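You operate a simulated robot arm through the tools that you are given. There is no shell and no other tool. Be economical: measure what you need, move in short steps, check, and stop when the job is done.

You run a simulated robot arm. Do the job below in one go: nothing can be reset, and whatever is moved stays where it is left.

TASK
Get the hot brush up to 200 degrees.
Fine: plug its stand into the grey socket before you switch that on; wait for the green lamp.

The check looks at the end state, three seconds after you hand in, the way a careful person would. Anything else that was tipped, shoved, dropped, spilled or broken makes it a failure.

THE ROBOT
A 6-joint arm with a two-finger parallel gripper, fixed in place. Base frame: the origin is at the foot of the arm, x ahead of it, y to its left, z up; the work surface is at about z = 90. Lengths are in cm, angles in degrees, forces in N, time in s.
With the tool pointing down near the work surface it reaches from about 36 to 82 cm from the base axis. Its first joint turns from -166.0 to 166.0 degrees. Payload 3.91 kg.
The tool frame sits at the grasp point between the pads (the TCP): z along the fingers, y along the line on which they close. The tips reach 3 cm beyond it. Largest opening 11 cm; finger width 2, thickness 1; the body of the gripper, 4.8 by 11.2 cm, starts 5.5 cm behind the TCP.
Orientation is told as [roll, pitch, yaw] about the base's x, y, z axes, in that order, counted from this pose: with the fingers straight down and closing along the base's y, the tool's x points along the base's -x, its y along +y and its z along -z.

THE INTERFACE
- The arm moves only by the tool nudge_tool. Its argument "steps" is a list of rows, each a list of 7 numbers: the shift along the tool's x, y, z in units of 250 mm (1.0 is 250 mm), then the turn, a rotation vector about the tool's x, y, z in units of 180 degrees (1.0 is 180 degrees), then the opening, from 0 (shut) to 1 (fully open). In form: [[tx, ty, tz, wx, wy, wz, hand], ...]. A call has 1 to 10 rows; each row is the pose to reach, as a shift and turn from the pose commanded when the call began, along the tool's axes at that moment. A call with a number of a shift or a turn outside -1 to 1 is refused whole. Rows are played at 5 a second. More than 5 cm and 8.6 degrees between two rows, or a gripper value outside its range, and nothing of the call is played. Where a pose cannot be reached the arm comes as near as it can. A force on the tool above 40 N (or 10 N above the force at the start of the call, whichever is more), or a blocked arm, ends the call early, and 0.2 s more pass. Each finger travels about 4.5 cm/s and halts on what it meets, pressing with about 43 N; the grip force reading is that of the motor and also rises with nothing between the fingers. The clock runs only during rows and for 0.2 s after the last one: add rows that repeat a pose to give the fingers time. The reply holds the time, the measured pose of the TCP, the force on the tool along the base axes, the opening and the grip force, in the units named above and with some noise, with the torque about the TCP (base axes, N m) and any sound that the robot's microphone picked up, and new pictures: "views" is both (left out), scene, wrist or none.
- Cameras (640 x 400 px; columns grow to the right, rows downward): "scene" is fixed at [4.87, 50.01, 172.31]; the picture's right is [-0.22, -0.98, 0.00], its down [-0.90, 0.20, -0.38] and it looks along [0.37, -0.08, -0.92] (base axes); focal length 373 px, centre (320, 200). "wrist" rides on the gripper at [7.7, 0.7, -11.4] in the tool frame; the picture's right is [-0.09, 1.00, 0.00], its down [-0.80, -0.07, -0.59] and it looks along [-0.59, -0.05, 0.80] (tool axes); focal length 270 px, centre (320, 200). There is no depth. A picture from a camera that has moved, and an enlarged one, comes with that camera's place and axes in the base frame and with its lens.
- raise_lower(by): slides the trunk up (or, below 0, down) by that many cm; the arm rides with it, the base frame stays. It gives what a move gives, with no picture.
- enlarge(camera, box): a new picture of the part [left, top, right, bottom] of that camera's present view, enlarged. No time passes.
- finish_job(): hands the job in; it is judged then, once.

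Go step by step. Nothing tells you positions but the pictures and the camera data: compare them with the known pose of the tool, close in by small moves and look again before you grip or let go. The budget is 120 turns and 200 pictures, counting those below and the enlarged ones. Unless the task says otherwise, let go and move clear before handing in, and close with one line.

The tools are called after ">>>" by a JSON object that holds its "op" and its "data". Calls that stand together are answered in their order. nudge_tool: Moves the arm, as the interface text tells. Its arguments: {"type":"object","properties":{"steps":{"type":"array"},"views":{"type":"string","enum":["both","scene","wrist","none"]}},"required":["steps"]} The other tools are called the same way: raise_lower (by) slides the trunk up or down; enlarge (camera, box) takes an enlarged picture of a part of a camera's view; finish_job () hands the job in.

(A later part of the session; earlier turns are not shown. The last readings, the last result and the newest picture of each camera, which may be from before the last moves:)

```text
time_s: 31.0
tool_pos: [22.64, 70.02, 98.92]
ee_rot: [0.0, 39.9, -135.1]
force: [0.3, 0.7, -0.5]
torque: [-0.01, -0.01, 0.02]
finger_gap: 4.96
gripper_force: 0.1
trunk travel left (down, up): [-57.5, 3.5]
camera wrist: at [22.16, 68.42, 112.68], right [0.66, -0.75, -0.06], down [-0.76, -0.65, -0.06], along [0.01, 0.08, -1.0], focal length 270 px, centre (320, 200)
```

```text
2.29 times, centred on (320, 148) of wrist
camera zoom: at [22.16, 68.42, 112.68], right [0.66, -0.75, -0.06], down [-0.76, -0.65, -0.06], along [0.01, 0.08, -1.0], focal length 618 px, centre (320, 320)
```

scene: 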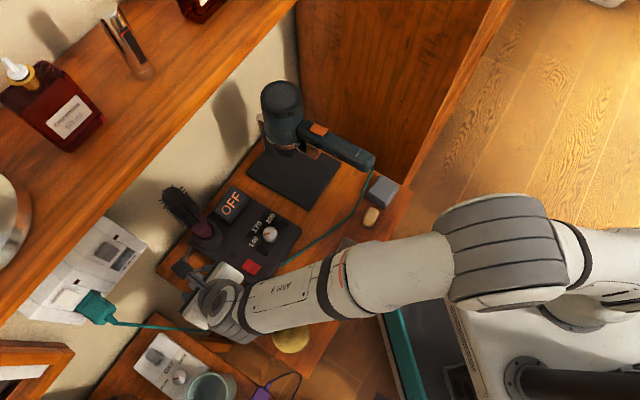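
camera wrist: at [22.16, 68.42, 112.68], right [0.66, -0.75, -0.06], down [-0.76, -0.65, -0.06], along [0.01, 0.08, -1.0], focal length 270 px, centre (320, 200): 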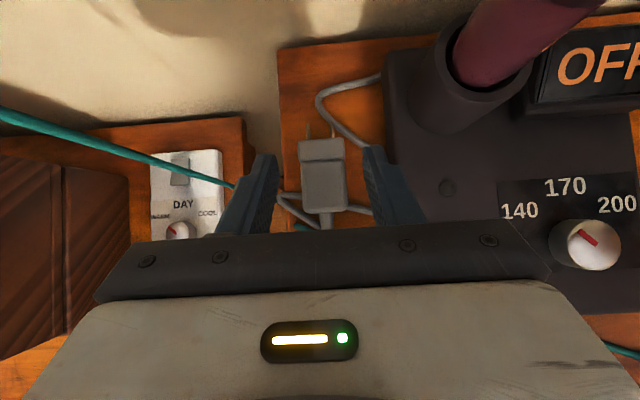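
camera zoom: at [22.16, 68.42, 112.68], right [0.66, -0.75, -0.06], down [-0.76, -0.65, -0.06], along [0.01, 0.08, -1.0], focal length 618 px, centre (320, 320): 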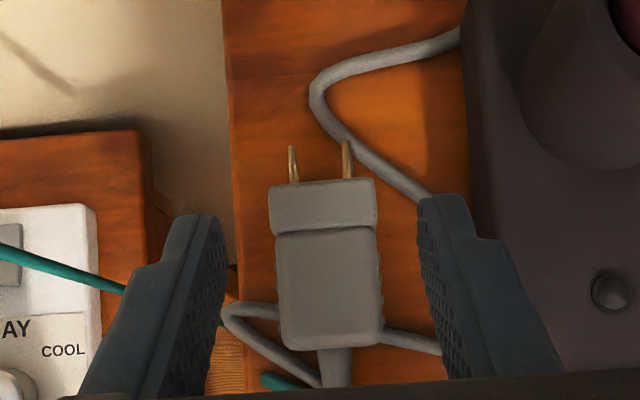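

Plug lies aligned with the wall normal. Descending for the regrip at 40° tilt.

>>> {"op": "nudge_tool", "data": {"steps": [[-0.03, 0.001, 0.033, 0, 0, 0, 0.45], [-0.06, 0.002, 0.067, 0, 0, 0, 0.45], [-0.09, 0.002, 0.1, 0, 0, 0, 0.45], [-0.118, 0.002, 0.131, 0, 0, 0, 0.45], [-0.138, 0.002, 0.154, 0, 0, 0, 0.45], [-0.15, 0.002, 0.167, 0, 0, 0, 0.45], [-0.156, 0.002, 0.174, 0, 0, 0, 0.45]]}}

>>> {"op": "enlarge", "data": {"camera": "wrist", "box": [220, 60, 420, 235]}}

```text
time_s: 32.6
tool_pos: [22.61, 69.8, 93.08]
ee_rot: [0.0, 39.9, -135.1]
force: [0.4, -0.3, -0.4]
torque: [-0.02, -0.03, -0.03]
finger_gap: 4.95
gripper_force: 0.0
trunk travel left (down, up): [-57.5, 3.5]
camera wrist: at [22.17, 68.29, 106.82], right [0.66, -0.75, -0.06], down [-0.76, -0.65, -0.06], along [0.01, 0.08, -1.0], focal length 270 px, centre (320, 200)
```

scene: 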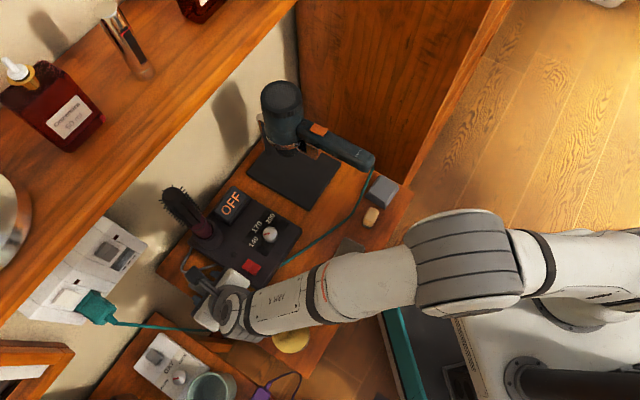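
wrist: 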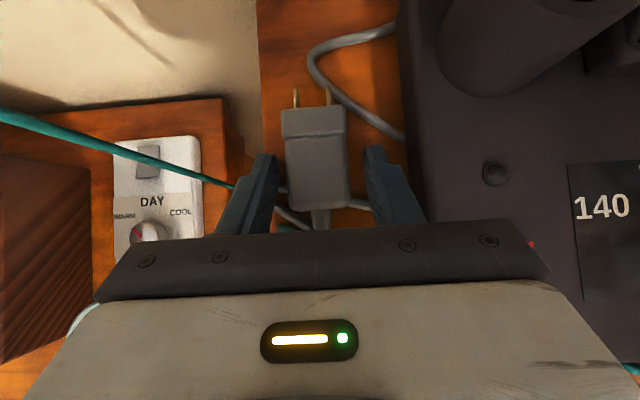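

```text
2.29 times, centred on (320, 148) of wrist
camera zoom: at [22.17, 68.29, 106.82], right [0.66, -0.75, -0.06], down [-0.76, -0.65, -0.06], along [0.01, 0.08, -1.0], focal length 618 px, centre (320, 320)
```

zoom: 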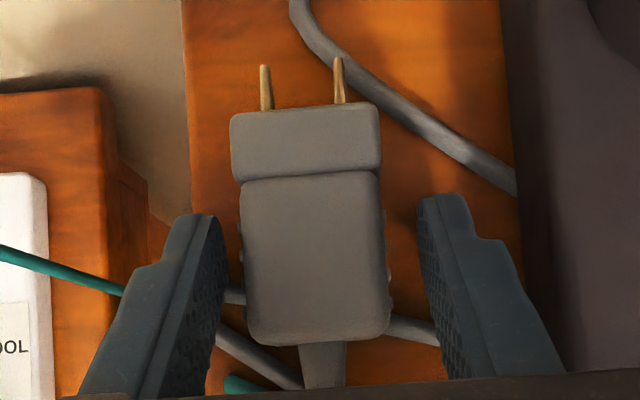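

>>> {"op": "nudge_tool", "data": {"steps": [[-0.003, -0.007, 0.003, 0, 0, 0, 0.45], [-0.003, -0.007, 0.003, 0, 0, 0, 0.3], [-0.003, -0.007, 0.003, 0, 0, 0, 0.15], [-0.003, -0.007, 0.003, 0, 0, 0, 0], [-0.003, -0.007, 0.003, 0, 0, 0, 0], [-0.003, -0.007, 0.003, 0, 0, 0, 0]], "views": "none"}}

>>> {"op": "nudge_tool", "data": {"steps": [[0.025, 0, -0.031, 0, 0, 0, 0], [0.051, 0, -0.061, 0, 0, 0, 0], [0.077, 0, -0.092, 0, 0, 0, 0], [0.103, 0, -0.122, 0, 0, 0, 0]], "views": "wrist"}}

>>> {"op": "enlarge", "data": {"camera": "wrist", "box": [220, 60, 420, 235]}}

```text
time_s: 34.0
tool_pos: [22.4, 69.77, 92.98]
ee_rot: [0.0, 40.0, -135.2]
force: [1.9, -0.2, 6.0]
torque: [-0.05, -0.18, -0.01]
finger_gap: 3.52
gripper_force: 43.3
trunk travel left (down, up): [-57.5, 3.5]
```

```text
time_s: 35.0
tool_pos: [22.37, 69.85, 96.73]
ee_rot: [0.0, 39.9, -135.1]
force: [-1.1, -0.8, -1.3]
torque: [0.0, 0.01, 0.01]
finger_gap: 3.49
gripper_force: 43.1
trunk travel left (down, up): [-57.5, 3.5]
camera wrist: at [22.04, 68.34, 110.72], right [0.65, -0.75, -0.06], down [-0.76, -0.65, -0.06], along [0.01, 0.08, -1.0], focal length 270 px, centre (320, 200)
```

wrist: 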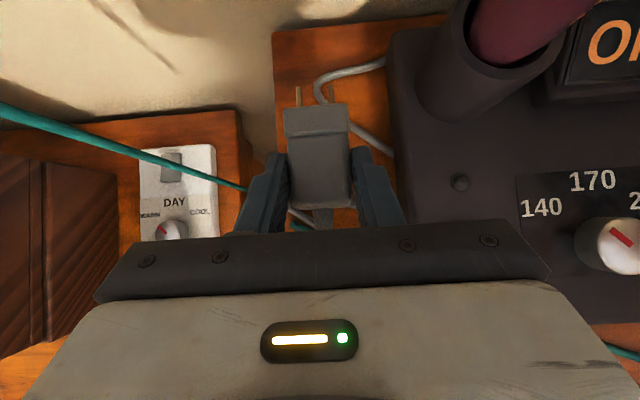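

```text
2.29 times, centred on (320, 148) of wrist
camera zoom: at [22.04, 68.34, 110.72], right [0.65, -0.75, -0.06], down [-0.76, -0.65, -0.06], along [0.01, 0.08, -1.0], focal length 618 px, centre (320, 320)
```

zoom: 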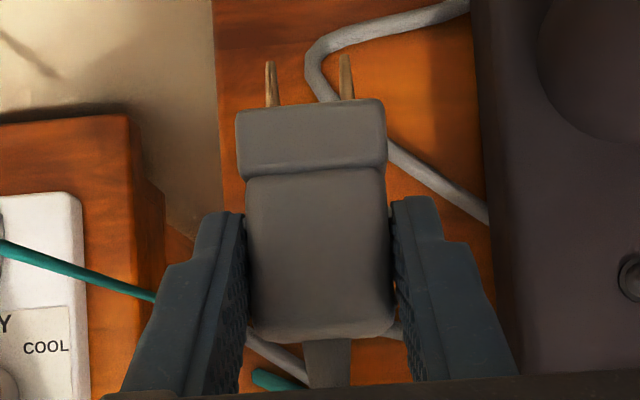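

Held again at 3.5 cm, level. Raising to socket height and shifting left, staying several cm short of the panel.

>>> {"op": "nudge_tool", "data": {"steps": [[0.06, -0.015, -0.073, 0, 0, 0, 0], [0.12, -0.04, -0.146, 0, 0, 0, 0], [0.18, -0.065, -0.219, 0, 0, 0, 0], [0.24, -0.09, -0.292, 0, 0, 0, 0], [0.3, -0.11, -0.365, 0, 0, 0, 0], [0.368, -0.136, -0.438, 0, 0, 0, 0]]}}

>>> {"op": "enlarge", "data": {"camera": "wrist", "box": [200, 0, 440, 210]}}

>>> {"op": "enlarge", "data": {"camera": "scene", "box": [60, 200, 260, 340]}}

```text
time_s: 36.4
tool_pos: [19.95, 72.31, 111.2]
ee_rot: [0.2, 39.9, -135.1]
force: [0.1, -0.6, -1.3]
torque: [0.03, -0.02, 0.02]
finger_gap: 3.5
gripper_force: 42.4
trunk travel left (down, up): [-57.5, 3.5]
camera wrist: at [19.57, 70.8, 125.0], right [0.65, -0.75, -0.06], down [-0.76, -0.65, -0.06], along [0.01, 0.08, -1.0], focal length 270 px, centre (320, 200)
```

scene: 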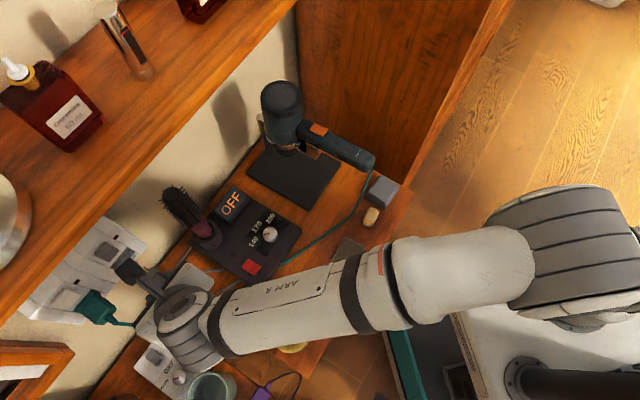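
wrist: 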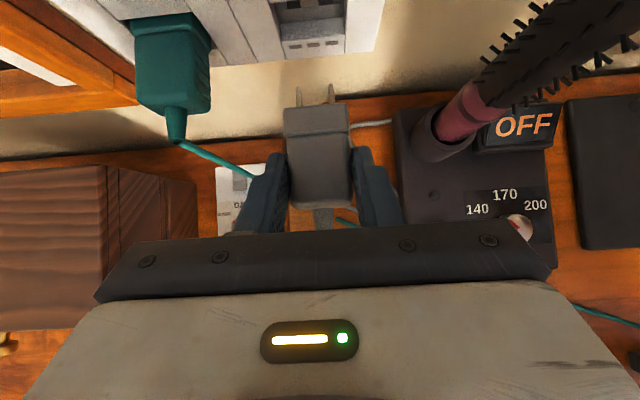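

```text
1.90 times, centred on (320, 105) of wrist
camera zoom: at [19.57, 70.8, 125.0], right [0.65, -0.75, -0.06], down [-0.76, -0.65, -0.06], along [0.01, 0.08, -1.0], focal length 515 px, centre (320, 381)
```

zoom: 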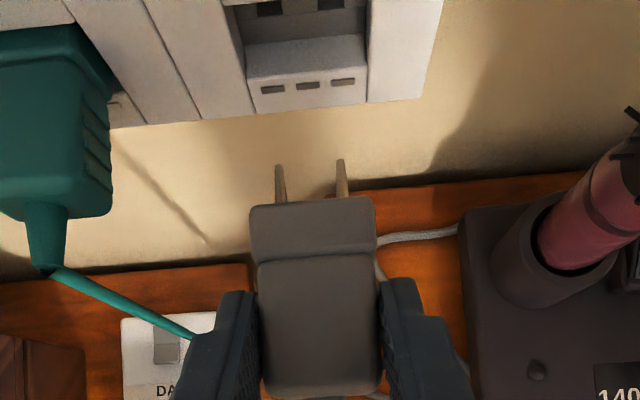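

```text
2.86 times, centred on (160, 270) of scene
camera zoom: at [4.87, 50.01, 172.31], right [-0.22, -0.98, 0.0], down [-0.9, 0.2, -0.38], along [0.37, -0.08, -0.92], focal length 1067 px, centre (777, 0)
```

zoom: 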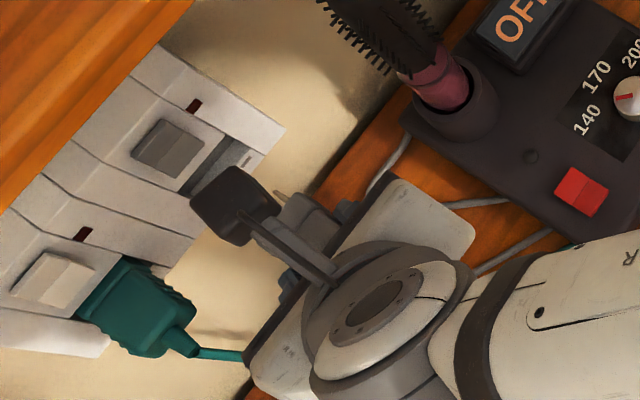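

Pins are at about (24.6, 76.6, 109.4), holes at about (28.1, 79.9, 110). I'll go up 0.6 and forward 2.5 cm and look again.

>>> {"op": "nudge_tool", "data": {"steps": [[0.015, 0.004, -0.018, 0, 0, 0, 0], [0.045, 0.004, 0.01, 0, 0, 0, 0], [0.07, 0.004, 0.028, 0, 0, 0, 0], [0.092, 0.004, 0.046, 0, 0, 0, 0]]}}

>>> {"op": "enlarge", "data": {"camera": "wrist", "box": [240, 0, 400, 140]}}

>>> {"op": "enlarge", "data": {"camera": "scene", "box": [80, 200, 200, 290]}}

```text
time_s: 37.4
tool_pos: [21.96, 73.96, 111.89]
ee_rot: [0.0, 39.9, -135.1]
force: [0.0, -0.3, -0.8]
torque: [-0.01, 0.04, -0.06]
finger_gap: 3.52
gripper_force: 42.7
trunk travel left (down, up): [-57.5, 3.5]
camera wrist: at [21.53, 72.54, 125.69], right [0.65, -0.75, -0.06], down [-0.76, -0.65, -0.06], along [0.01, 0.08, -1.0], focal length 270 px, centre (320, 200)
```

scene: 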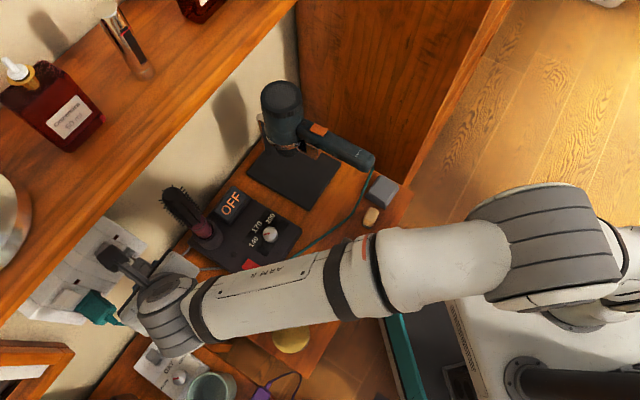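
wrist: 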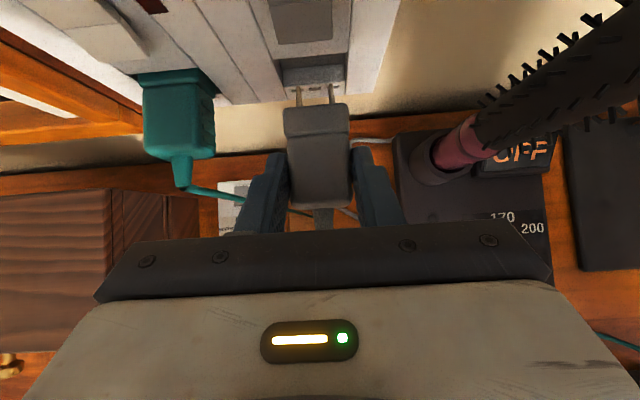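

```text
2.86 times, centred on (320, 70) of wrist
camera zoom: at [21.53, 72.54, 125.69], right [0.65, -0.75, -0.06], down [-0.76, -0.65, -0.06], along [0.01, 0.08, -1.0], focal length 772 px, centre (320, 571)
```

zoom: 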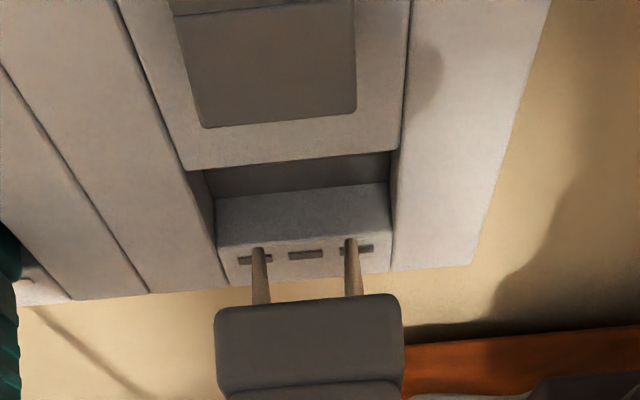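

```text
4.44 times, centred on (140, 245) of scene
camera zoom: at [4.87, 50.01, 172.31], right [-0.22, -0.98, 0.0], down [-0.9, 0.2, -0.38], along [0.37, -0.08, -0.92], focal length 1659 px, centre (1120, 0)
```

zoom: 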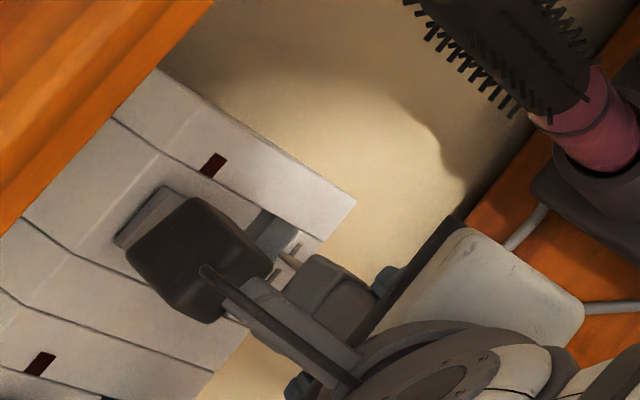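

Lateral alignment is within about 1–2 mm and height is close. I'll nudge 1 mm left and advance until the tips are just before the holes.

>>> {"op": "nudge_tool", "data": {"steps": [[0, -0.004, 0, 0, 0, 0, 0], [0.02, -0.004, 0.017, 0, 0, 0, 0], [0.04, -0.004, 0.033, 0, 0, 0, 0], [0.055, -0.004, 0.046, 0, 0, 0, 0]]}}

>>> {"op": "enlarge", "data": {"camera": "wrist", "box": [240, 0, 400, 140]}}

```text
time_s: 38.4
tool_pos: [23.04, 75.29, 111.81]
ee_rot: [0.1, 39.8, -135.1]
force: [0.2, 0.0, 0.4]
torque: [-0.01, 0.02, 0.02]
finger_gap: 3.5
gripper_force: 42.9
trunk travel left (down, up): [-57.5, 3.5]
camera wrist: at [22.68, 73.86, 125.68], right [0.65, -0.75, -0.06], down [-0.76, -0.65, -0.06], along [0.01, 0.08, -1.0], focal length 270 px, centre (320, 200)
```

scene: 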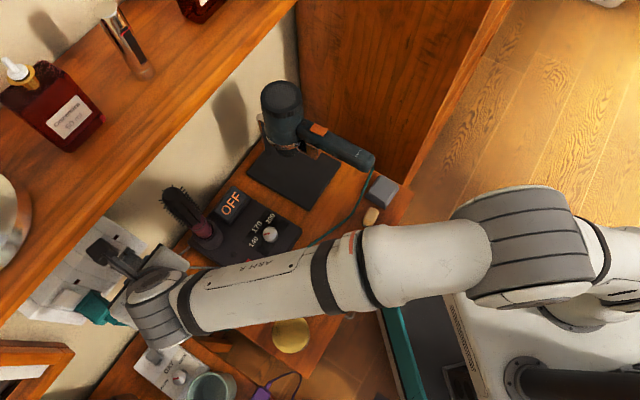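
wrist: 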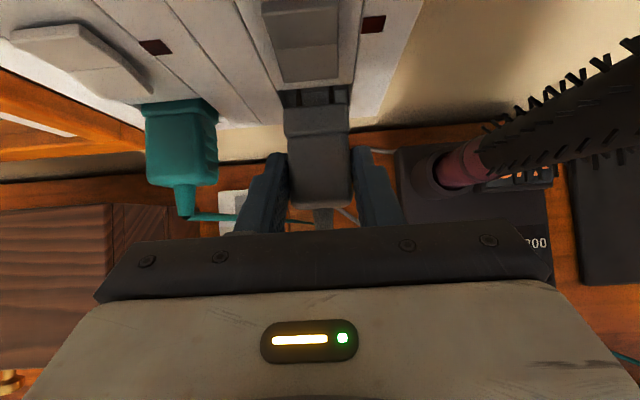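

```text
2.86 times, centred on (320, 70) of wrist
camera zoom: at [22.68, 73.86, 125.68], right [0.65, -0.75, -0.06], down [-0.76, -0.65, -0.06], along [0.01, 0.08, -1.0], focal length 772 px, centre (320, 571)
```

zoom: 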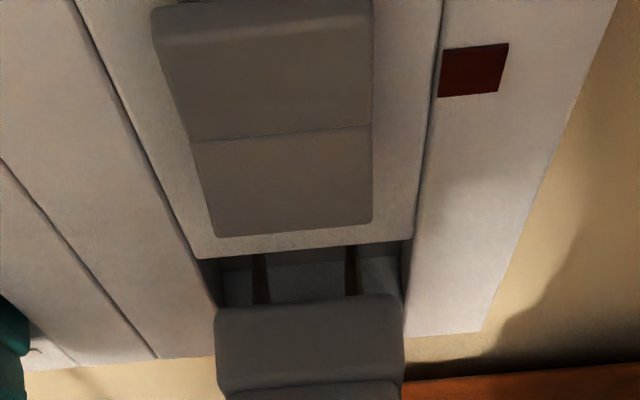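

The flange is centred in the recess opening. Advancing gently into the holes.

>>> {"op": "nudge_tool", "data": {"steps": [[0.008, 0, 0.0065, 0, 0, 0, 0], [0.0153, 0, 0.0128, 0, 0, 0, 0], [0.023, 0, 0.0193, 0, 0, 0, 0], [0.0306, 0, 0.0257, 0, 0, 0, 0]], "views": "wrist"}}

>>> {"op": "enlarge", "data": {"camera": "wrist", "box": [240, 0, 400, 140]}}

```text
time_s: 39.4
tool_pos: [23.74, 76.19, 111.81]
ee_rot: [0.0, 39.9, -135.1]
force: [-0.9, -1.1, -4.5]
torque: [-0.13, 0.19, 0.0]
finger_gap: 3.53
gripper_force: 42.3
trunk travel left (down, up): [-57.5, 3.5]
camera wrist: at [23.42, 74.54, 125.65], right [0.65, -0.75, -0.06], down [-0.76, -0.65, -0.06], along [0.01, 0.08, -1.0], focal length 270 px, centre (320, 200)
```

wrist: 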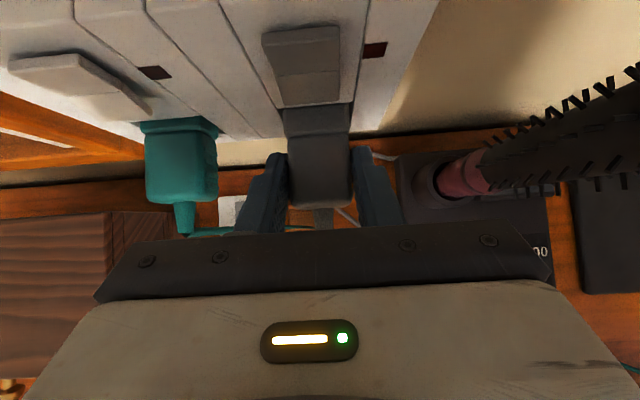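

```text
2.86 times, centred on (320, 70) of wrist
camera zoom: at [23.42, 74.54, 125.65], right [0.65, -0.75, -0.06], down [-0.76, -0.65, -0.06], along [0.01, 0.08, -1.0], focal length 772 px, centre (320, 571)
```

zoom: 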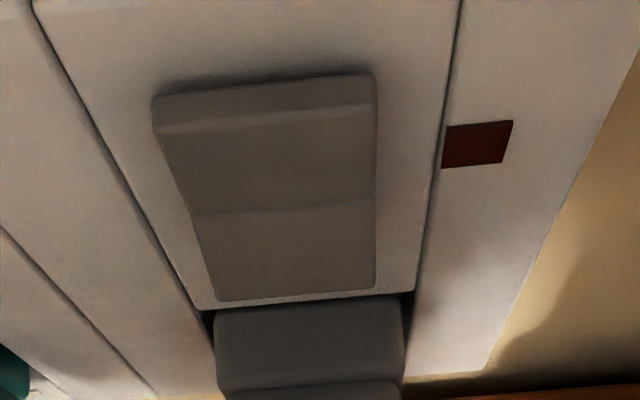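

A small downward force at the nose: the plug is slightly high. I'll lower 1.5 mm and check.

>>> {"op": "nudge_tool", "data": {"steps": [[-0.002, 0, 0.0023, 0, 0, 0, 0], [-0.0039, 0, 0.0046, 0, 0, 0, 0], [-0.0039, 0, 0.0046, 0, 0, 0, 0]], "views": "none"}}

```text
time_s: 40.2
tool_pos: [23.78, 76.01, 111.77]
ee_rot: [-0.1, 39.9, -135.3]
force: [-0.1, 0.4, -0.1]
torque: [-0.02, 0.01, -0.01]
finger_gap: 3.53
gripper_force: 43.0
trunk travel left (down, up): [-57.5, 3.5]
```

Contact gone. Advancing another centimetre in fine steps.

>>> {"op": "nudge_tool", "data": {"steps": [[0.006, 0, 0.005, 0, 0, 0, 0], [0.012, 0, 0.01, 0, 0, 0, 0], [0.0184, 0, 0.0154, 0, 0, 0, 0]], "views": "none"}}

```text
time_s: 41.0
tool_pos: [24.25, 76.42, 111.6]
ee_rot: [0.0, 39.9, -135.1]
force: [0.0, 0.0, 0.0]
torque: [-0.04, 0.0, 0.01]
finger_gap: 3.5
gripper_force: 42.6
trunk travel left (down, up): [-57.5, 3.5]
```

>>> {"op": "nudge_tool", "data": {"steps": [[0.006, 0, 0.005, 0, 0, 0, 0], [0.012, 0, 0.01, 0, 0, 0, 0], [0.0184, 0, 0.0154, 0, 0, 0, 0]], "views": "wrist"}}

>>> {"op": "enlarge", "data": {"camera": "wrist", "box": [240, 0, 400, 140]}}

```text
time_s: 41.8
tool_pos: [24.45, 76.62, 111.72]
ee_rot: [0.1, 39.9, -135.1]
force: [-6.2, -10.4, -0.6]
torque: [-0.16, 0.09, 0.02]
finger_gap: 3.5
gripper_force: 42.6
trunk travel left (down, up): [-57.5, 3.5]
camera wrist: at [24.15, 75.21, 125.5], right [0.65, -0.75, -0.06], down [-0.76, -0.65, -0.06], along [0.01, 0.08, -1.0], focal length 270 px, centre (320, 200)
```

wrist: 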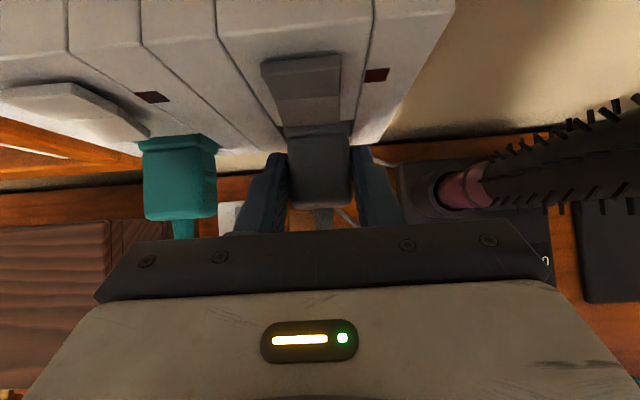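

```text
2.86 times, centred on (320, 70) of wrist
camera zoom: at [24.15, 75.21, 125.5], right [0.65, -0.75, -0.06], down [-0.76, -0.65, -0.06], along [0.01, 0.08, -1.0], focal length 772 px, centre (320, 571)
```

zoom: 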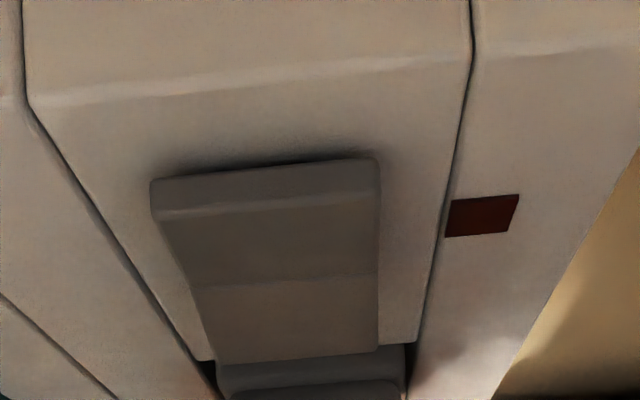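

The flange sits in the recess as deep as the teal plug's does next to it, with ~12 N resistance. One slightly firmer push to make sure it is fully home.

>>> {"op": "nudge_tool", "data": {"steps": [[0.006, 0, 0.005, 0, 0, 0, 0], [0.012, 0, 0.01, 0, 0, 0, 0], [0.02, 0, 0.0167, 0, 0, 0, 0], [0.028, 0, 0.0235, 0, 0, 0, 0]], "views": "none"}}

```text
time_s: 42.8
tool_pos: [24.97, 77.16, 111.88]
ee_rot: [0.1, 39.9, -135.1]
force: [-22.4, -31.1, -5.7]
torque: [-0.52, 0.34, -0.05]
finger_gap: 3.53
gripper_force: 42.6
trunk travel left (down, up): [-57.5, 3.5]
```

>>> {"op": "enlarge", "data": {"camera": "wrist", "box": [200, 0, 440, 210]}}

```text
1.90 times, centred on (320, 105) of wrist
camera zoom: at [24.58, 75.67, 125.68], right [0.66, -0.75, -0.06], down [-0.76, -0.65, -0.06], along [0.01, 0.08, -1.0], focal length 515 px, centre (320, 381)
```

zoom: 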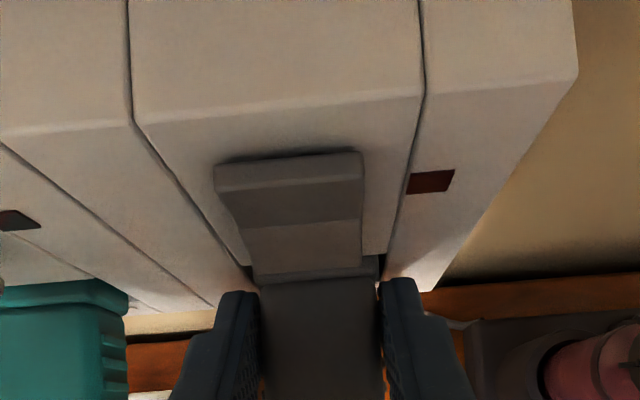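

The plug stopped moving and the fingers merely slid along it at 38 N; its depth matches the seated teal plug. Releasing and backing away along the tool axis.

>>> {"op": "nudge_tool", "data": {"steps": [[-0.015, 0, -0.0125, 0, 0, 0, 0], [-0.015, 0, -0.0125, 0, 0, 0, 0.42], [-0.015, 0, -0.0125, 0, 0, 0, 0.42], [-0.015, 0, -0.0125, 0, 0, 0, 0.42], [-0.015, 0, -0.08, 0, 0, 0, 0.42], [-0.015, 0, -0.15, 0, 0, 0, 0.42], [-0.015, 0, -0.22, 0, 0, 0, 0.42]]}}

>>> {"op": "enlarge", "data": {"camera": "wrist", "box": [160, 0, 480, 220]}}

```text
time_s: 44.4
tool_pos: [22.45, 74.77, 115.65]
ee_rot: [0.0, 40.0, -135.1]
force: [-0.3, -0.4, -0.7]
torque: [0.02, 0.0, 0.01]
finger_gap: 4.63
gripper_force: 0.1
trunk travel left (down, up): [-57.5, 3.5]
camera wrist: at [22.11, 73.23, 129.5], right [0.65, -0.75, -0.06], down [-0.76, -0.65, -0.06], along [0.01, 0.08, -1.0], focal length 270 px, centre (320, 200)
```

scene: 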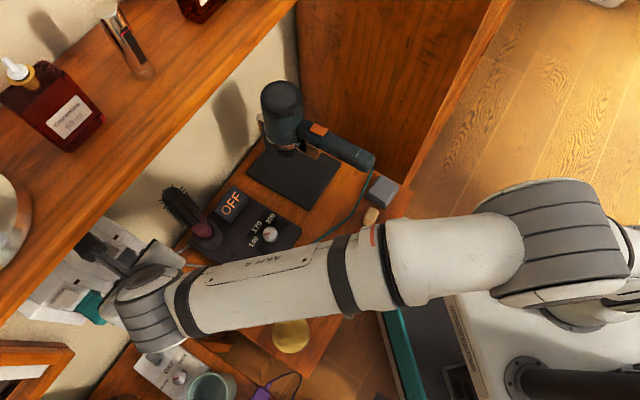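
wrist: 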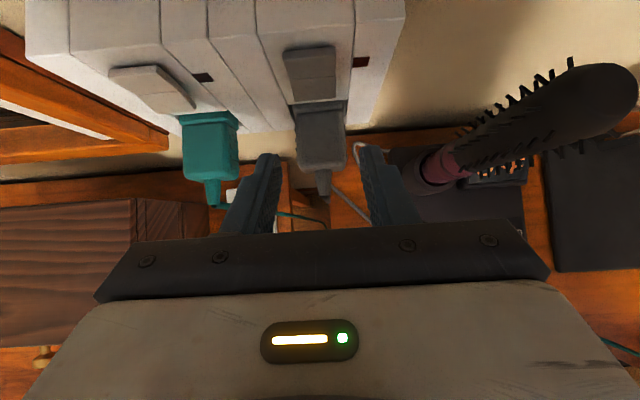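

```text
1.82 times, centred on (320, 110) of wrist
camera zoom: at [22.11, 73.23, 129.5], right [0.65, -0.75, -0.06], down [-0.76, -0.65, -0.06], along [0.01, 0.08, -1.0], focal length 491 px, centre (320, 364)
```

zoom: 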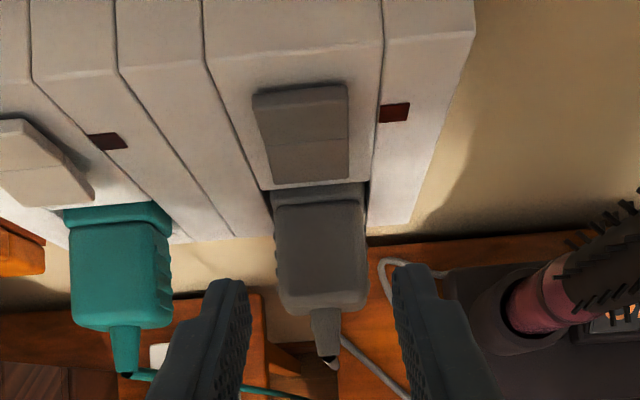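

The plug stays seated. Both socket rockers have the top half standing out (off); the grey rocker's top half is near F≈74.8, z≈117.3, straight ahead. I'll close the fingers and flatten the tool to 75° to press it.

>>> {"op": "nudge_tool", "data": {"steps": [[0.02, 0, -0.03, 0, 0, 0, 0.3], [0.04, 0, -0.049, 0, 0.035, 0, 0.1], [0.057, 0, -0.049, 0, 0.075, 0, 0], [0.057, 0, -0.049, 0, 0.115, 0, 0], [0.057, 0, -0.049, 0, 0.155, 0, 0], [0.057, 0, -0.049, 0, 0.194, 0, 0], [0.057, 0, -0.049, 0, 0.194, 0, 0]]}}

>>> {"op": "enlarge", "data": {"camera": "wrist", "box": [200, 60, 440, 240]}}

```text
time_s: 46.0
tool_pos: [22.81, 75.05, 117.41]
ee_rot: [0.1, 74.9, -135.2]
force: [-0.3, -0.5, 0.2]
torque: [0.0, 0.02, 0.01]
finger_gap: 0.0
gripper_force: 37.9
trunk travel left (down, up): [-57.5, 3.5]
camera wrist: at [17.01, 68.17, 127.98], right [0.69, -0.72, -0.08], down [-0.6, -0.5, -0.62], along [0.4, 0.48, -0.78], focal length 270 px, centre (320, 200)
```

scene: 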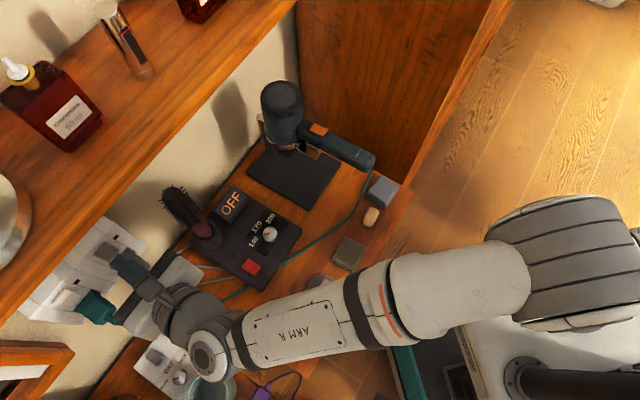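
wrist: 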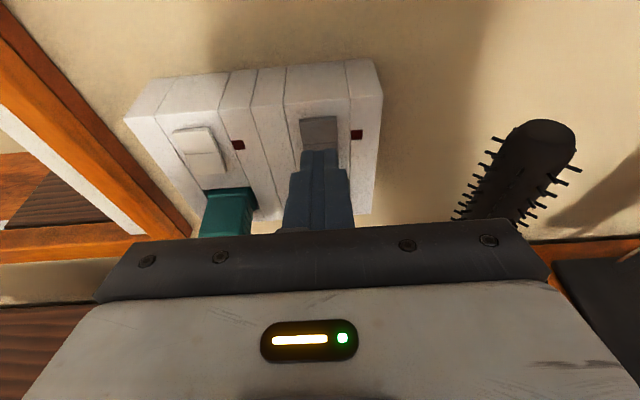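

```text
2.22 times, centred on (320, 150) of wrist
camera zoom: at [17.01, 68.17, 127.98], right [0.69, -0.72, -0.08], down [-0.6, -0.5, -0.62], along [0.4, 0.48, -0.78], focal length 601 px, centre (320, 311)
```

zoom: 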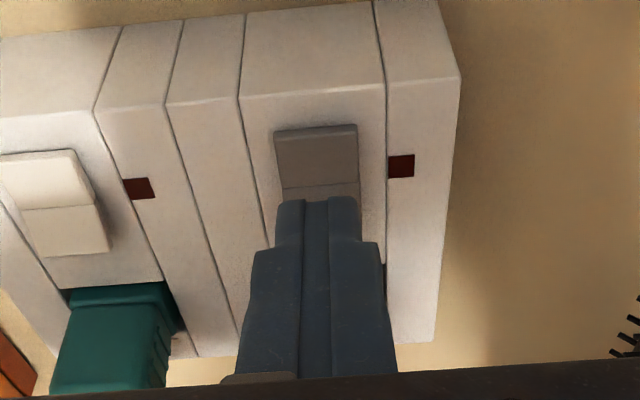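

Closed fingertips are aligned with the rocker. Pressing its upper half gently.

>>> {"op": "nudge_tool", "data": {"steps": [[-0.005, 0, 0.03, 0, 0, 0, 0], [0.002, 0, 0.06, 0, 0, 0, 0], [0.005, 0, 0.081, 0, 0, 0, 0], [0.0075, 0, 0.09, 0, 0, 0, 0], [0.01, 0, 0.1, 0, 0, 0, 0], [0.0125, 0, 0.11, 0, 0, 0, 0]]}}

>>> {"op": "enlarge", "data": {"camera": "wrist", "box": [200, 60, 440, 240]}}

```text
time_s: 47.4
tool_pos: [24.29, 76.43, 117.03]
ee_rot: [0.1, 74.8, -134.9]
force: [-13.7, -25.6, 4.5]
torque: [0.05, -0.18, -0.28]
finger_gap: 0.01
gripper_force: 37.6
trunk travel left (down, up): [-57.5, 3.5]
stopped in row 6: the force on the tool passed its limit at 41 N (the readings are from after the stop); the commanded pose is now the measured one
camera wrist: at [18.51, 69.63, 127.65], right [0.69, -0.72, -0.08], down [-0.61, -0.5, -0.62], along [0.4, 0.47, -0.78], focal length 270 px, centre (320, 200)
```

scene: 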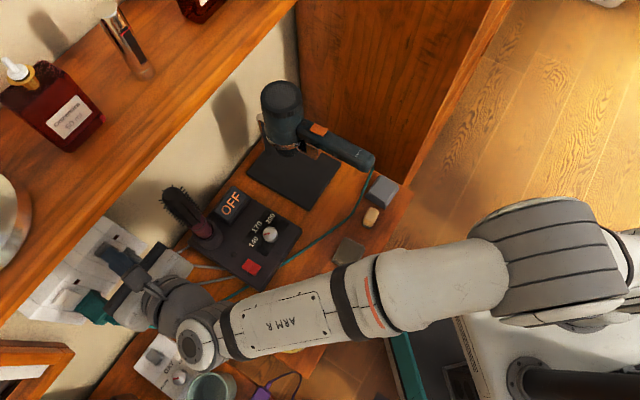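
wrist: 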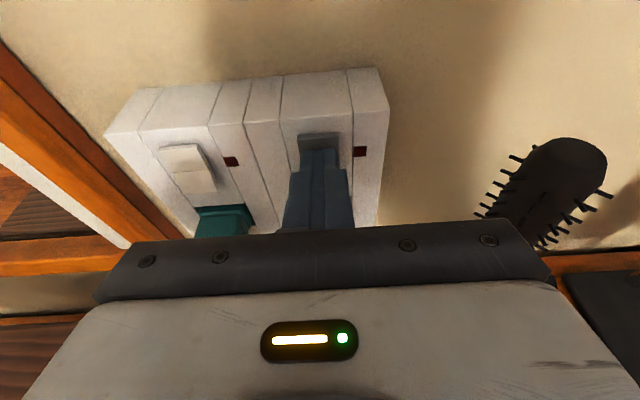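

```text
2.22 times, centred on (320, 150) of wrist
camera zoom: at [18.51, 69.63, 127.65], right [0.69, -0.72, -0.08], down [-0.61, -0.5, -0.62], along [0.4, 0.47, -0.78], focal length 601 px, centre (320, 311)
```

zoom: 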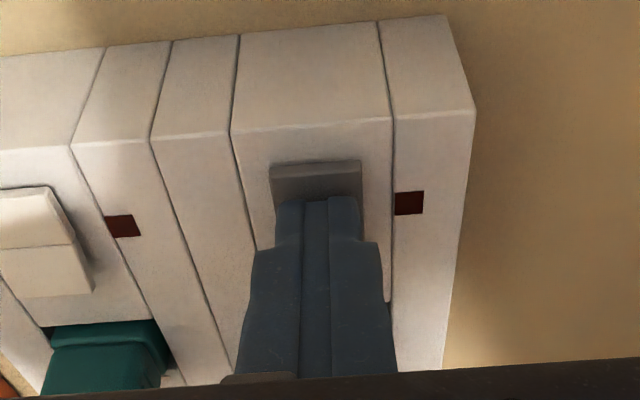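

I was too close to the pivot, so it did not flip. Backing off, going up 6 mm, and pressing again.

>>> {"op": "nudge_tool", "data": {"steps": [[-0.01, 0, -0.037, 0, 0, 0, 0], [0.013, 0, -0.045, 0, 0, 0, 0], [0.015, 0, -0.025, 0, 0, 0, 0], [0.0195, 0, -0.008, 0, 0, 0, 0], [0.0225, 0, 0.004, 0, 0, 0, 0], [0.025, 0, 0.014, 0, 0, 0, 0], [0.0275, 0, 0.024, 0, 0, 0, 0]]}}

>>> {"op": "enlarge", "data": {"camera": "wrist", "box": [200, 60, 440, 240]}}

```text
time_s: 48.7
tool_pos: [24.21, 76.63, 117.39]
ee_rot: [0.4, 74.4, -134.7]
force: [-13.0, -25.3, 3.4]
torque: [0.0, -0.22, -0.26]
finger_gap: 0.0
gripper_force: 37.9
trunk travel left (down, up): [-57.5, 3.5]
stopped in row 6: the force on the tool passed its limit at 43 N (the readings are from after the stop); the commanded pose is now the measured one
camera wrist: at [18.53, 69.74, 127.93], right [0.69, -0.72, -0.08], down [-0.61, -0.51, -0.61], along [0.4, 0.47, -0.79], focal length 270 px, centre (320, 200)
```

scene: 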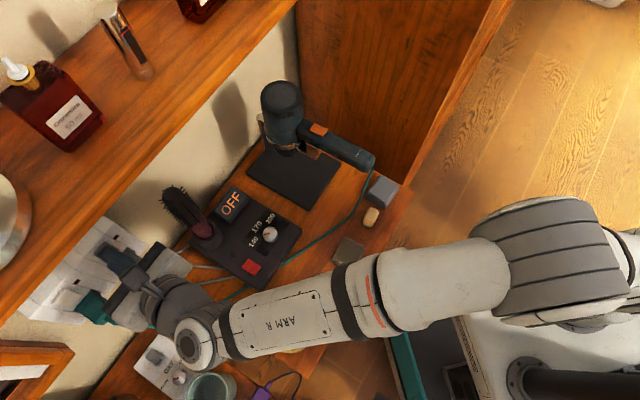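
wrist: 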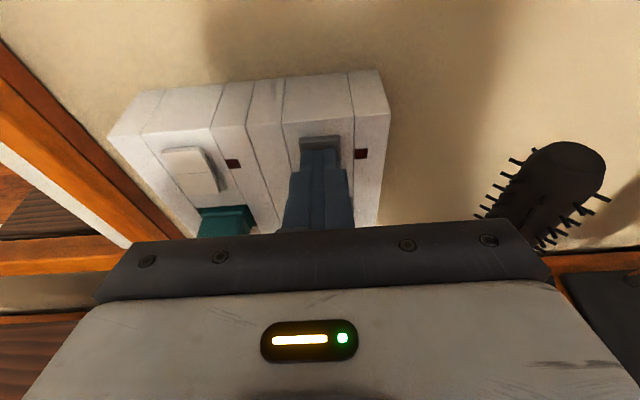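

```text
2.22 times, centred on (320, 150) of wrist
camera zoom: at [18.53, 69.74, 127.93], right [0.69, -0.72, -0.08], down [-0.61, -0.51, -0.61], along [0.4, 0.47, -0.79], focal length 601 px, centre (320, 311)
```

zoom: 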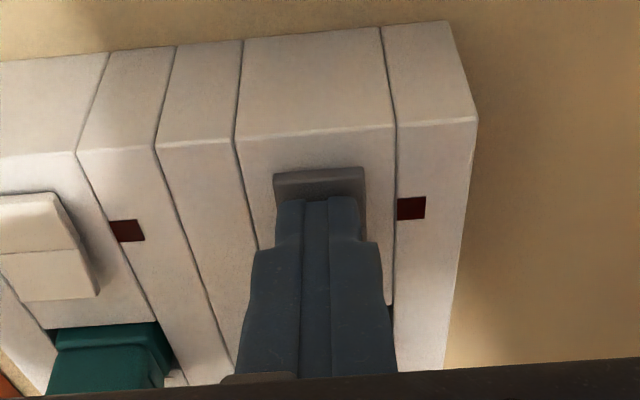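

Comparing views, the rocker's bottom edge actually stands out further (about 74.15 vs 74.6 at the top), so the lower half must be pressed. Backing off, moving 2.6 cm down and pressing there.

>>> {"op": "nudge_tool", "data": {"steps": [[-0.0125, 0, -0.0464, 0, 0, 0, 0], [-0.0627, 0, -0.033, 0, 0, 0, 0], [-0.113, 0, -0.0194, 0, 0, 0, 0], [-0.1067, 0, 0.004, 0, 0, 0, 0], [-0.1026, 0, 0.0193, 0, 0, 0, 0], [-0.0994, 0, 0.0309, 0, 0, 0, 0], [-0.0968, 0, 0.0406, 0, 0, 0, 0], [-0.0942, 0, 0.0502, 0, 0, 0, 0]]}}

>>> {"op": "enlarge", "data": {"camera": "wrist", "box": [200, 60, 440, 240]}}

```text
time_s: 50.2
tool_pos: [24.17, 76.66, 114.34]
ee_rot: [0.8, 74.0, -134.2]
force: [-13.8, -23.0, 4.2]
torque: [0.13, -0.08, -0.21]
finger_gap: 0.0
gripper_force: 37.8
trunk travel left (down, up): [-57.5, 3.5]
stopped in row 7: the force on the tool passed its limit at 44 N (the readings are from after the stop); the commanded pose is now the measured one
camera wrist: at [18.49, 69.89, 124.94], right [0.69, -0.72, -0.08], down [-0.61, -0.51, -0.61], along [0.4, 0.47, -0.79], focal length 270 px, centre (320, 200)
```

scene: 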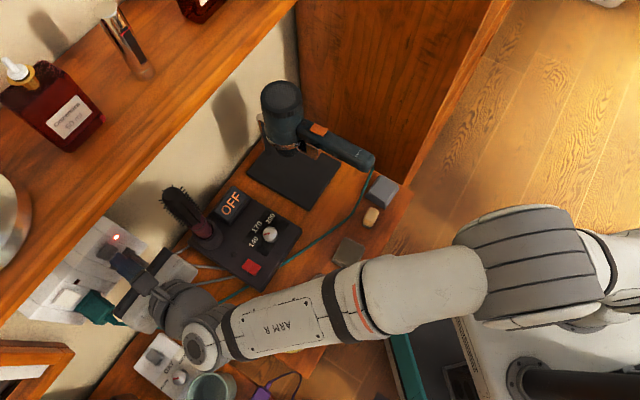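
wrist: 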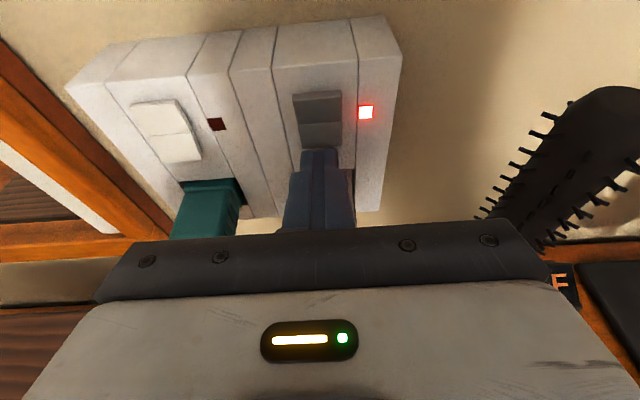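

```text
2.22 times, centred on (320, 150) of wrist
camera zoom: at [18.49, 69.89, 124.94], right [0.69, -0.72, -0.08], down [-0.61, -0.51, -0.61], along [0.4, 0.47, -0.79], focal length 601 px, centre (320, 311)
```

zoom: 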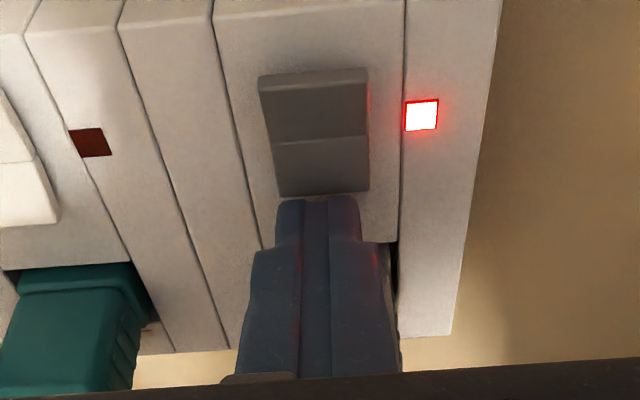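

The socket's red lamp is lit, so the grey socket is on. Backing away and tilting down to look at the stand.

>>> {"op": "nudge_tool", "data": {"steps": [[-0.02, 0, -0.1, 0, 0, 0, 0], [0.02, 0, -0.18, 0, 0, 0, 0], [0.06, 0, -0.26, 0, 0, 0, 0], [0.1, 0.06, -0.32, 0, -0.04, 0, 0], [0.1, 0.12, -0.36, 0, -0.085, 0, 0], [0.1, 0.2, -0.38, 0, -0.13, 0, 0], [0.1, 0.28, -0.4, 0, -0.17, 0, 0], [0.1, 0.36, -0.4, 0, -0.22, 0, 0], [0.1, 0.44, -0.4, 0, -0.22, 0, 0], [0.1, 0.5, -0.4, 0, -0.22, 0, 0]]}}

```text
refused: row 8 steps farther than a row can; nothing moved
```

>>> {"op": "nudge_tool", "data": {"steps": [[-0.02, 0, -0.1, 0, 0, 0, 0], [0.02, 0, -0.18, 0, 0, 0, 0], [0.06, 0, -0.26, 0, 0, 0, 0], [0.1, 0.06, -0.32, 0, -0.04, 0, 0], [0.1, 0.12, -0.36, 0, -0.083, 0, 0], [0.1, 0.2, -0.38, 0, -0.126, 0, 0], [0.1, 0.28, -0.4, 0, -0.17, 0, 0], [0.1, 0.36, -0.4, 0, -0.213, 0, 0], [0.1, 0.44, -0.4, 0, -0.22, 0, 0], [0.1, 0.5, -0.4, 0, -0.22, 0, 0]]}}

```text
time_s: 52.4
tool_pos: [27.07, 61.92, 119.33]
ee_rot: [0.3, 34.2, -134.8]
force: [1.7, -0.2, 0.1]
torque: [-0.01, 0.0, -0.01]
finger_gap: 0.02
gripper_force: 38.1
trunk travel left (down, up): [-57.5, 3.5]
camera wrist: at [27.64, 61.39, 133.19], right [0.65, -0.76, -0.05], down [-0.75, -0.65, 0.04], along [-0.06, 0.01, -1.0], focal length 270 px, centre (320, 200)
```

scene: 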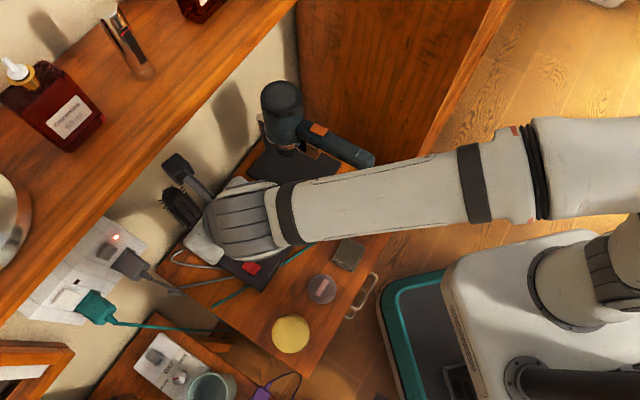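
wrist: 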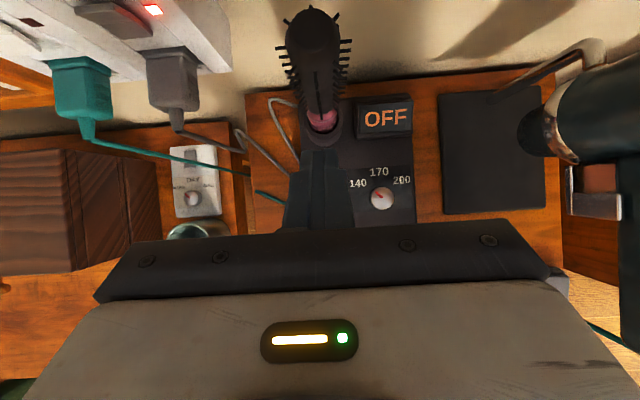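

Good. Moving back and down over the red rocker with a 15° tilt.

>>> {"op": "nudge_tool", "data": {"steps": [[-0.08, 0, 0.03, 0, -0.025, 0, 0], [-0.16, 0, 0.07, 0, -0.05, 0, 0], [-0.24, 0, 0.11, 0, -0.08, 0, 0], [-0.32, 0, 0.15, 0, -0.107, 0, 0], [-0.4, 0, 0.19, 0, -0.107, 0, 0]]}}

>>> {"op": "enlarge", "data": {"camera": "wrist", "box": [240, 40, 440, 220]}}

```text
time_s: 53.6
tool_pos: [23.05, 57.84, 109.76]
ee_rot: [0.1, 15.0, -134.9]
force: [0.8, -0.4, 0.2]
torque: [0.02, 0.01, 0.02]
finger_gap: 0.0
gripper_force: 37.9
trunk travel left (down, up): [-57.5, 3.5]
camera wrist: at [26.82, 60.57, 122.89], right [0.64, -0.76, -0.02], down [-0.71, -0.6, 0.37], along [-0.29, -0.22, -0.93], focal length 270 px, centre (320, 200)
```

scene: 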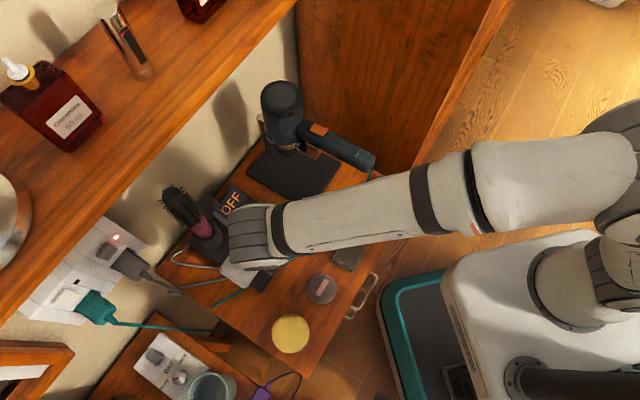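
wrist: 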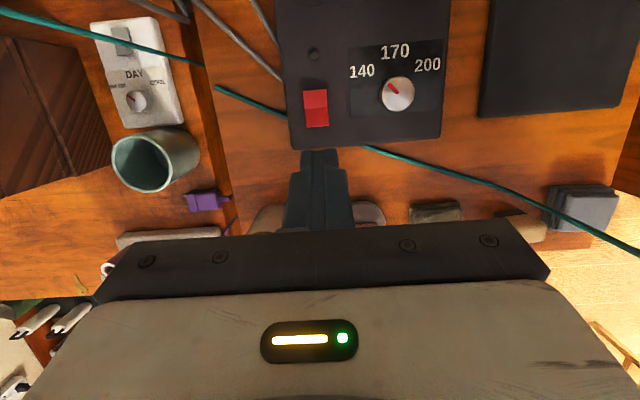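

```text
2.22 times, centred on (340, 130) of wrist
camera zoom: at [26.82, 60.57, 122.89], right [0.64, -0.76, -0.02], down [-0.71, -0.6, 0.37], along [-0.29, -0.22, -0.93], focal length 601 px, centre (276, 356)
```

zoom: 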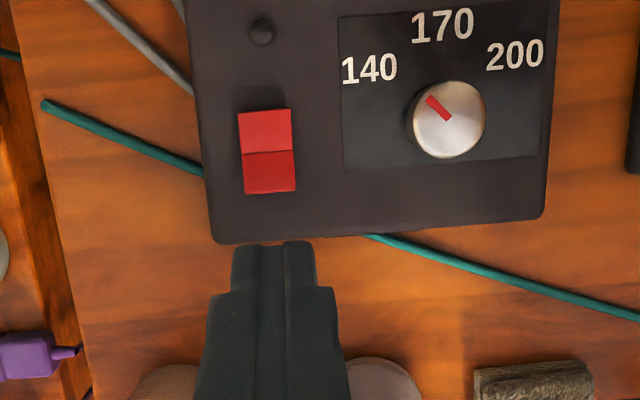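

>>> {"op": "enlarge", "data": {"camera": "wrist", "box": [295, 80, 343, 134]}}

>>> {"op": "enlarge", "data": {"camera": "scene", "box": [60, 200, 160, 320]}}

```text
7.41 times, centred on (319, 107) of wrist
camera zoom: at [26.82, 60.57, 122.89], right [0.64, -0.76, -0.02], down [-0.71, -0.6, 0.37], along [-0.29, -0.22, -0.93], focal length 2002 px, centre (327, 889)
```

zoom: 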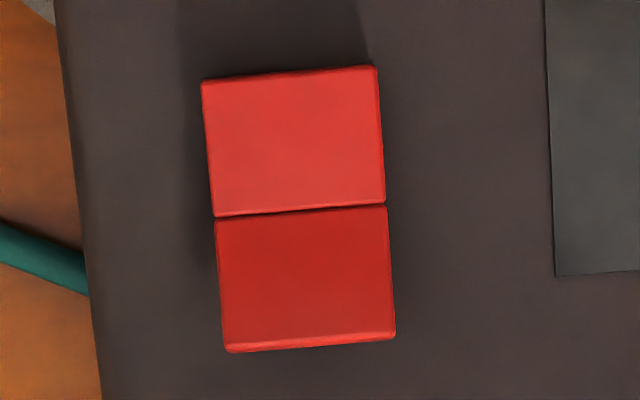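

```text
3.33 times, centred on (110, 260) of scene
camera zoom: at [4.87, 50.01, 172.31], right [-0.22, -0.98, 0.0], down [-0.9, 0.2, -0.38], along [0.37, -0.08, -0.92], focal length 1244 px, centre (1020, 0)
```

zoom: 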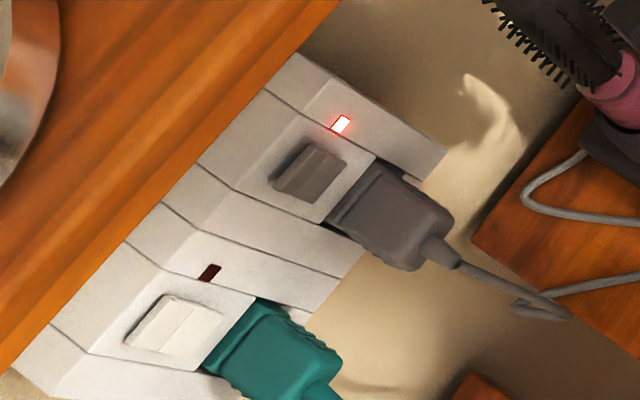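

The stand's rocker shadow suggests its rear end stands up. I'll press the rear half first (harmless if wrong), using a 35° tilt to keep clear of the brush.

>>> {"op": "nudge_tool", "data": {"steps": [[0.01, -0.004, 0.07, 0, 0.025, 0, 0], [0.02, -0.008, 0.14, 0, 0.055, 0, 0], [0.03, -0.012, 0.22, 0, 0.085, 0, 0], [0.045, -0.016, 0.3, 0, 0.111, 0, 0], [0.054, -0.016, 0.387, 0, 0.111, 0, 0]]}}

>>> {"op": "enlarge", "data": {"camera": "wrist", "box": [220, 60, 420, 240]}}

```text
time_s: 54.8
tool_pos: [25.48, 60.83, 100.48]
ee_rot: [0.4, 34.9, -134.8]
force: [-1.1, 0.6, 0.4]
torque: [-0.03, 0.02, 0.01]
finger_gap: 0.01
gripper_force: 37.4
trunk travel left (down, up): [-57.5, 3.5]
camera wrist: at [25.83, 60.19, 114.55], right [0.65, -0.76, -0.05], down [-0.76, -0.66, 0.03], along [-0.05, 0.02, -1.0], focal length 270 px, centre (320, 200)
```

scene: 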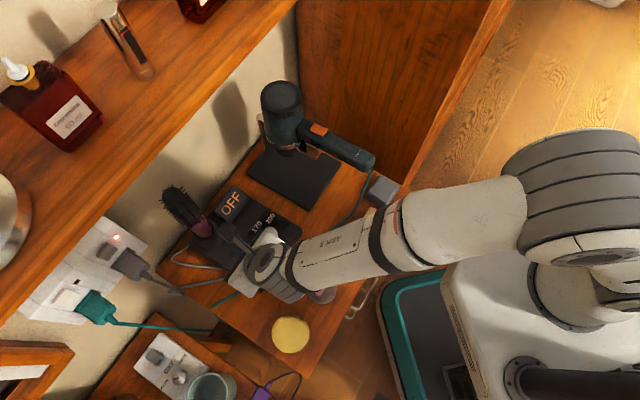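
wrist: 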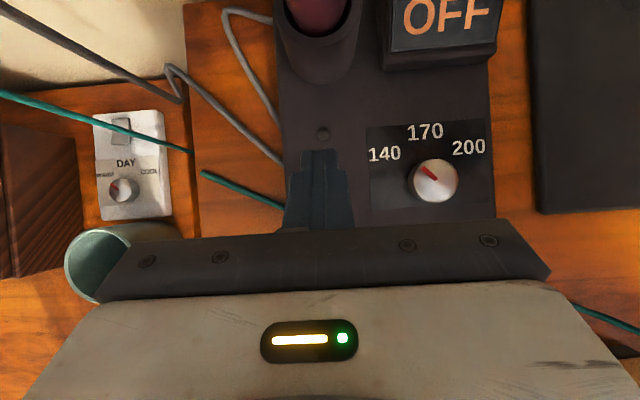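

```text
2.22 times, centred on (320, 150) of wrist
camera zoom: at [25.83, 60.19, 114.55], right [0.65, -0.76, -0.05], down [-0.76, -0.66, 0.03], along [-0.05, 0.02, -1.0], focal length 601 px, centre (320, 311)
```

zoom: 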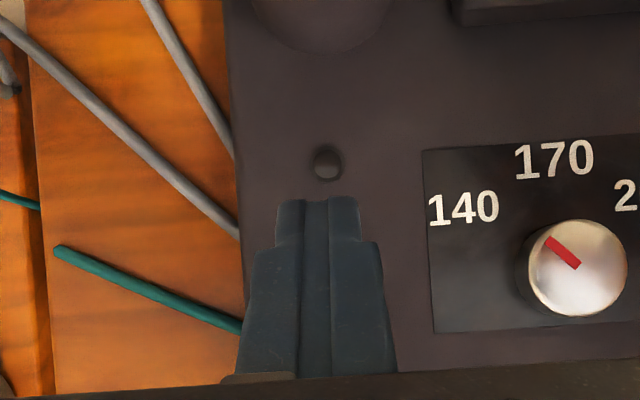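

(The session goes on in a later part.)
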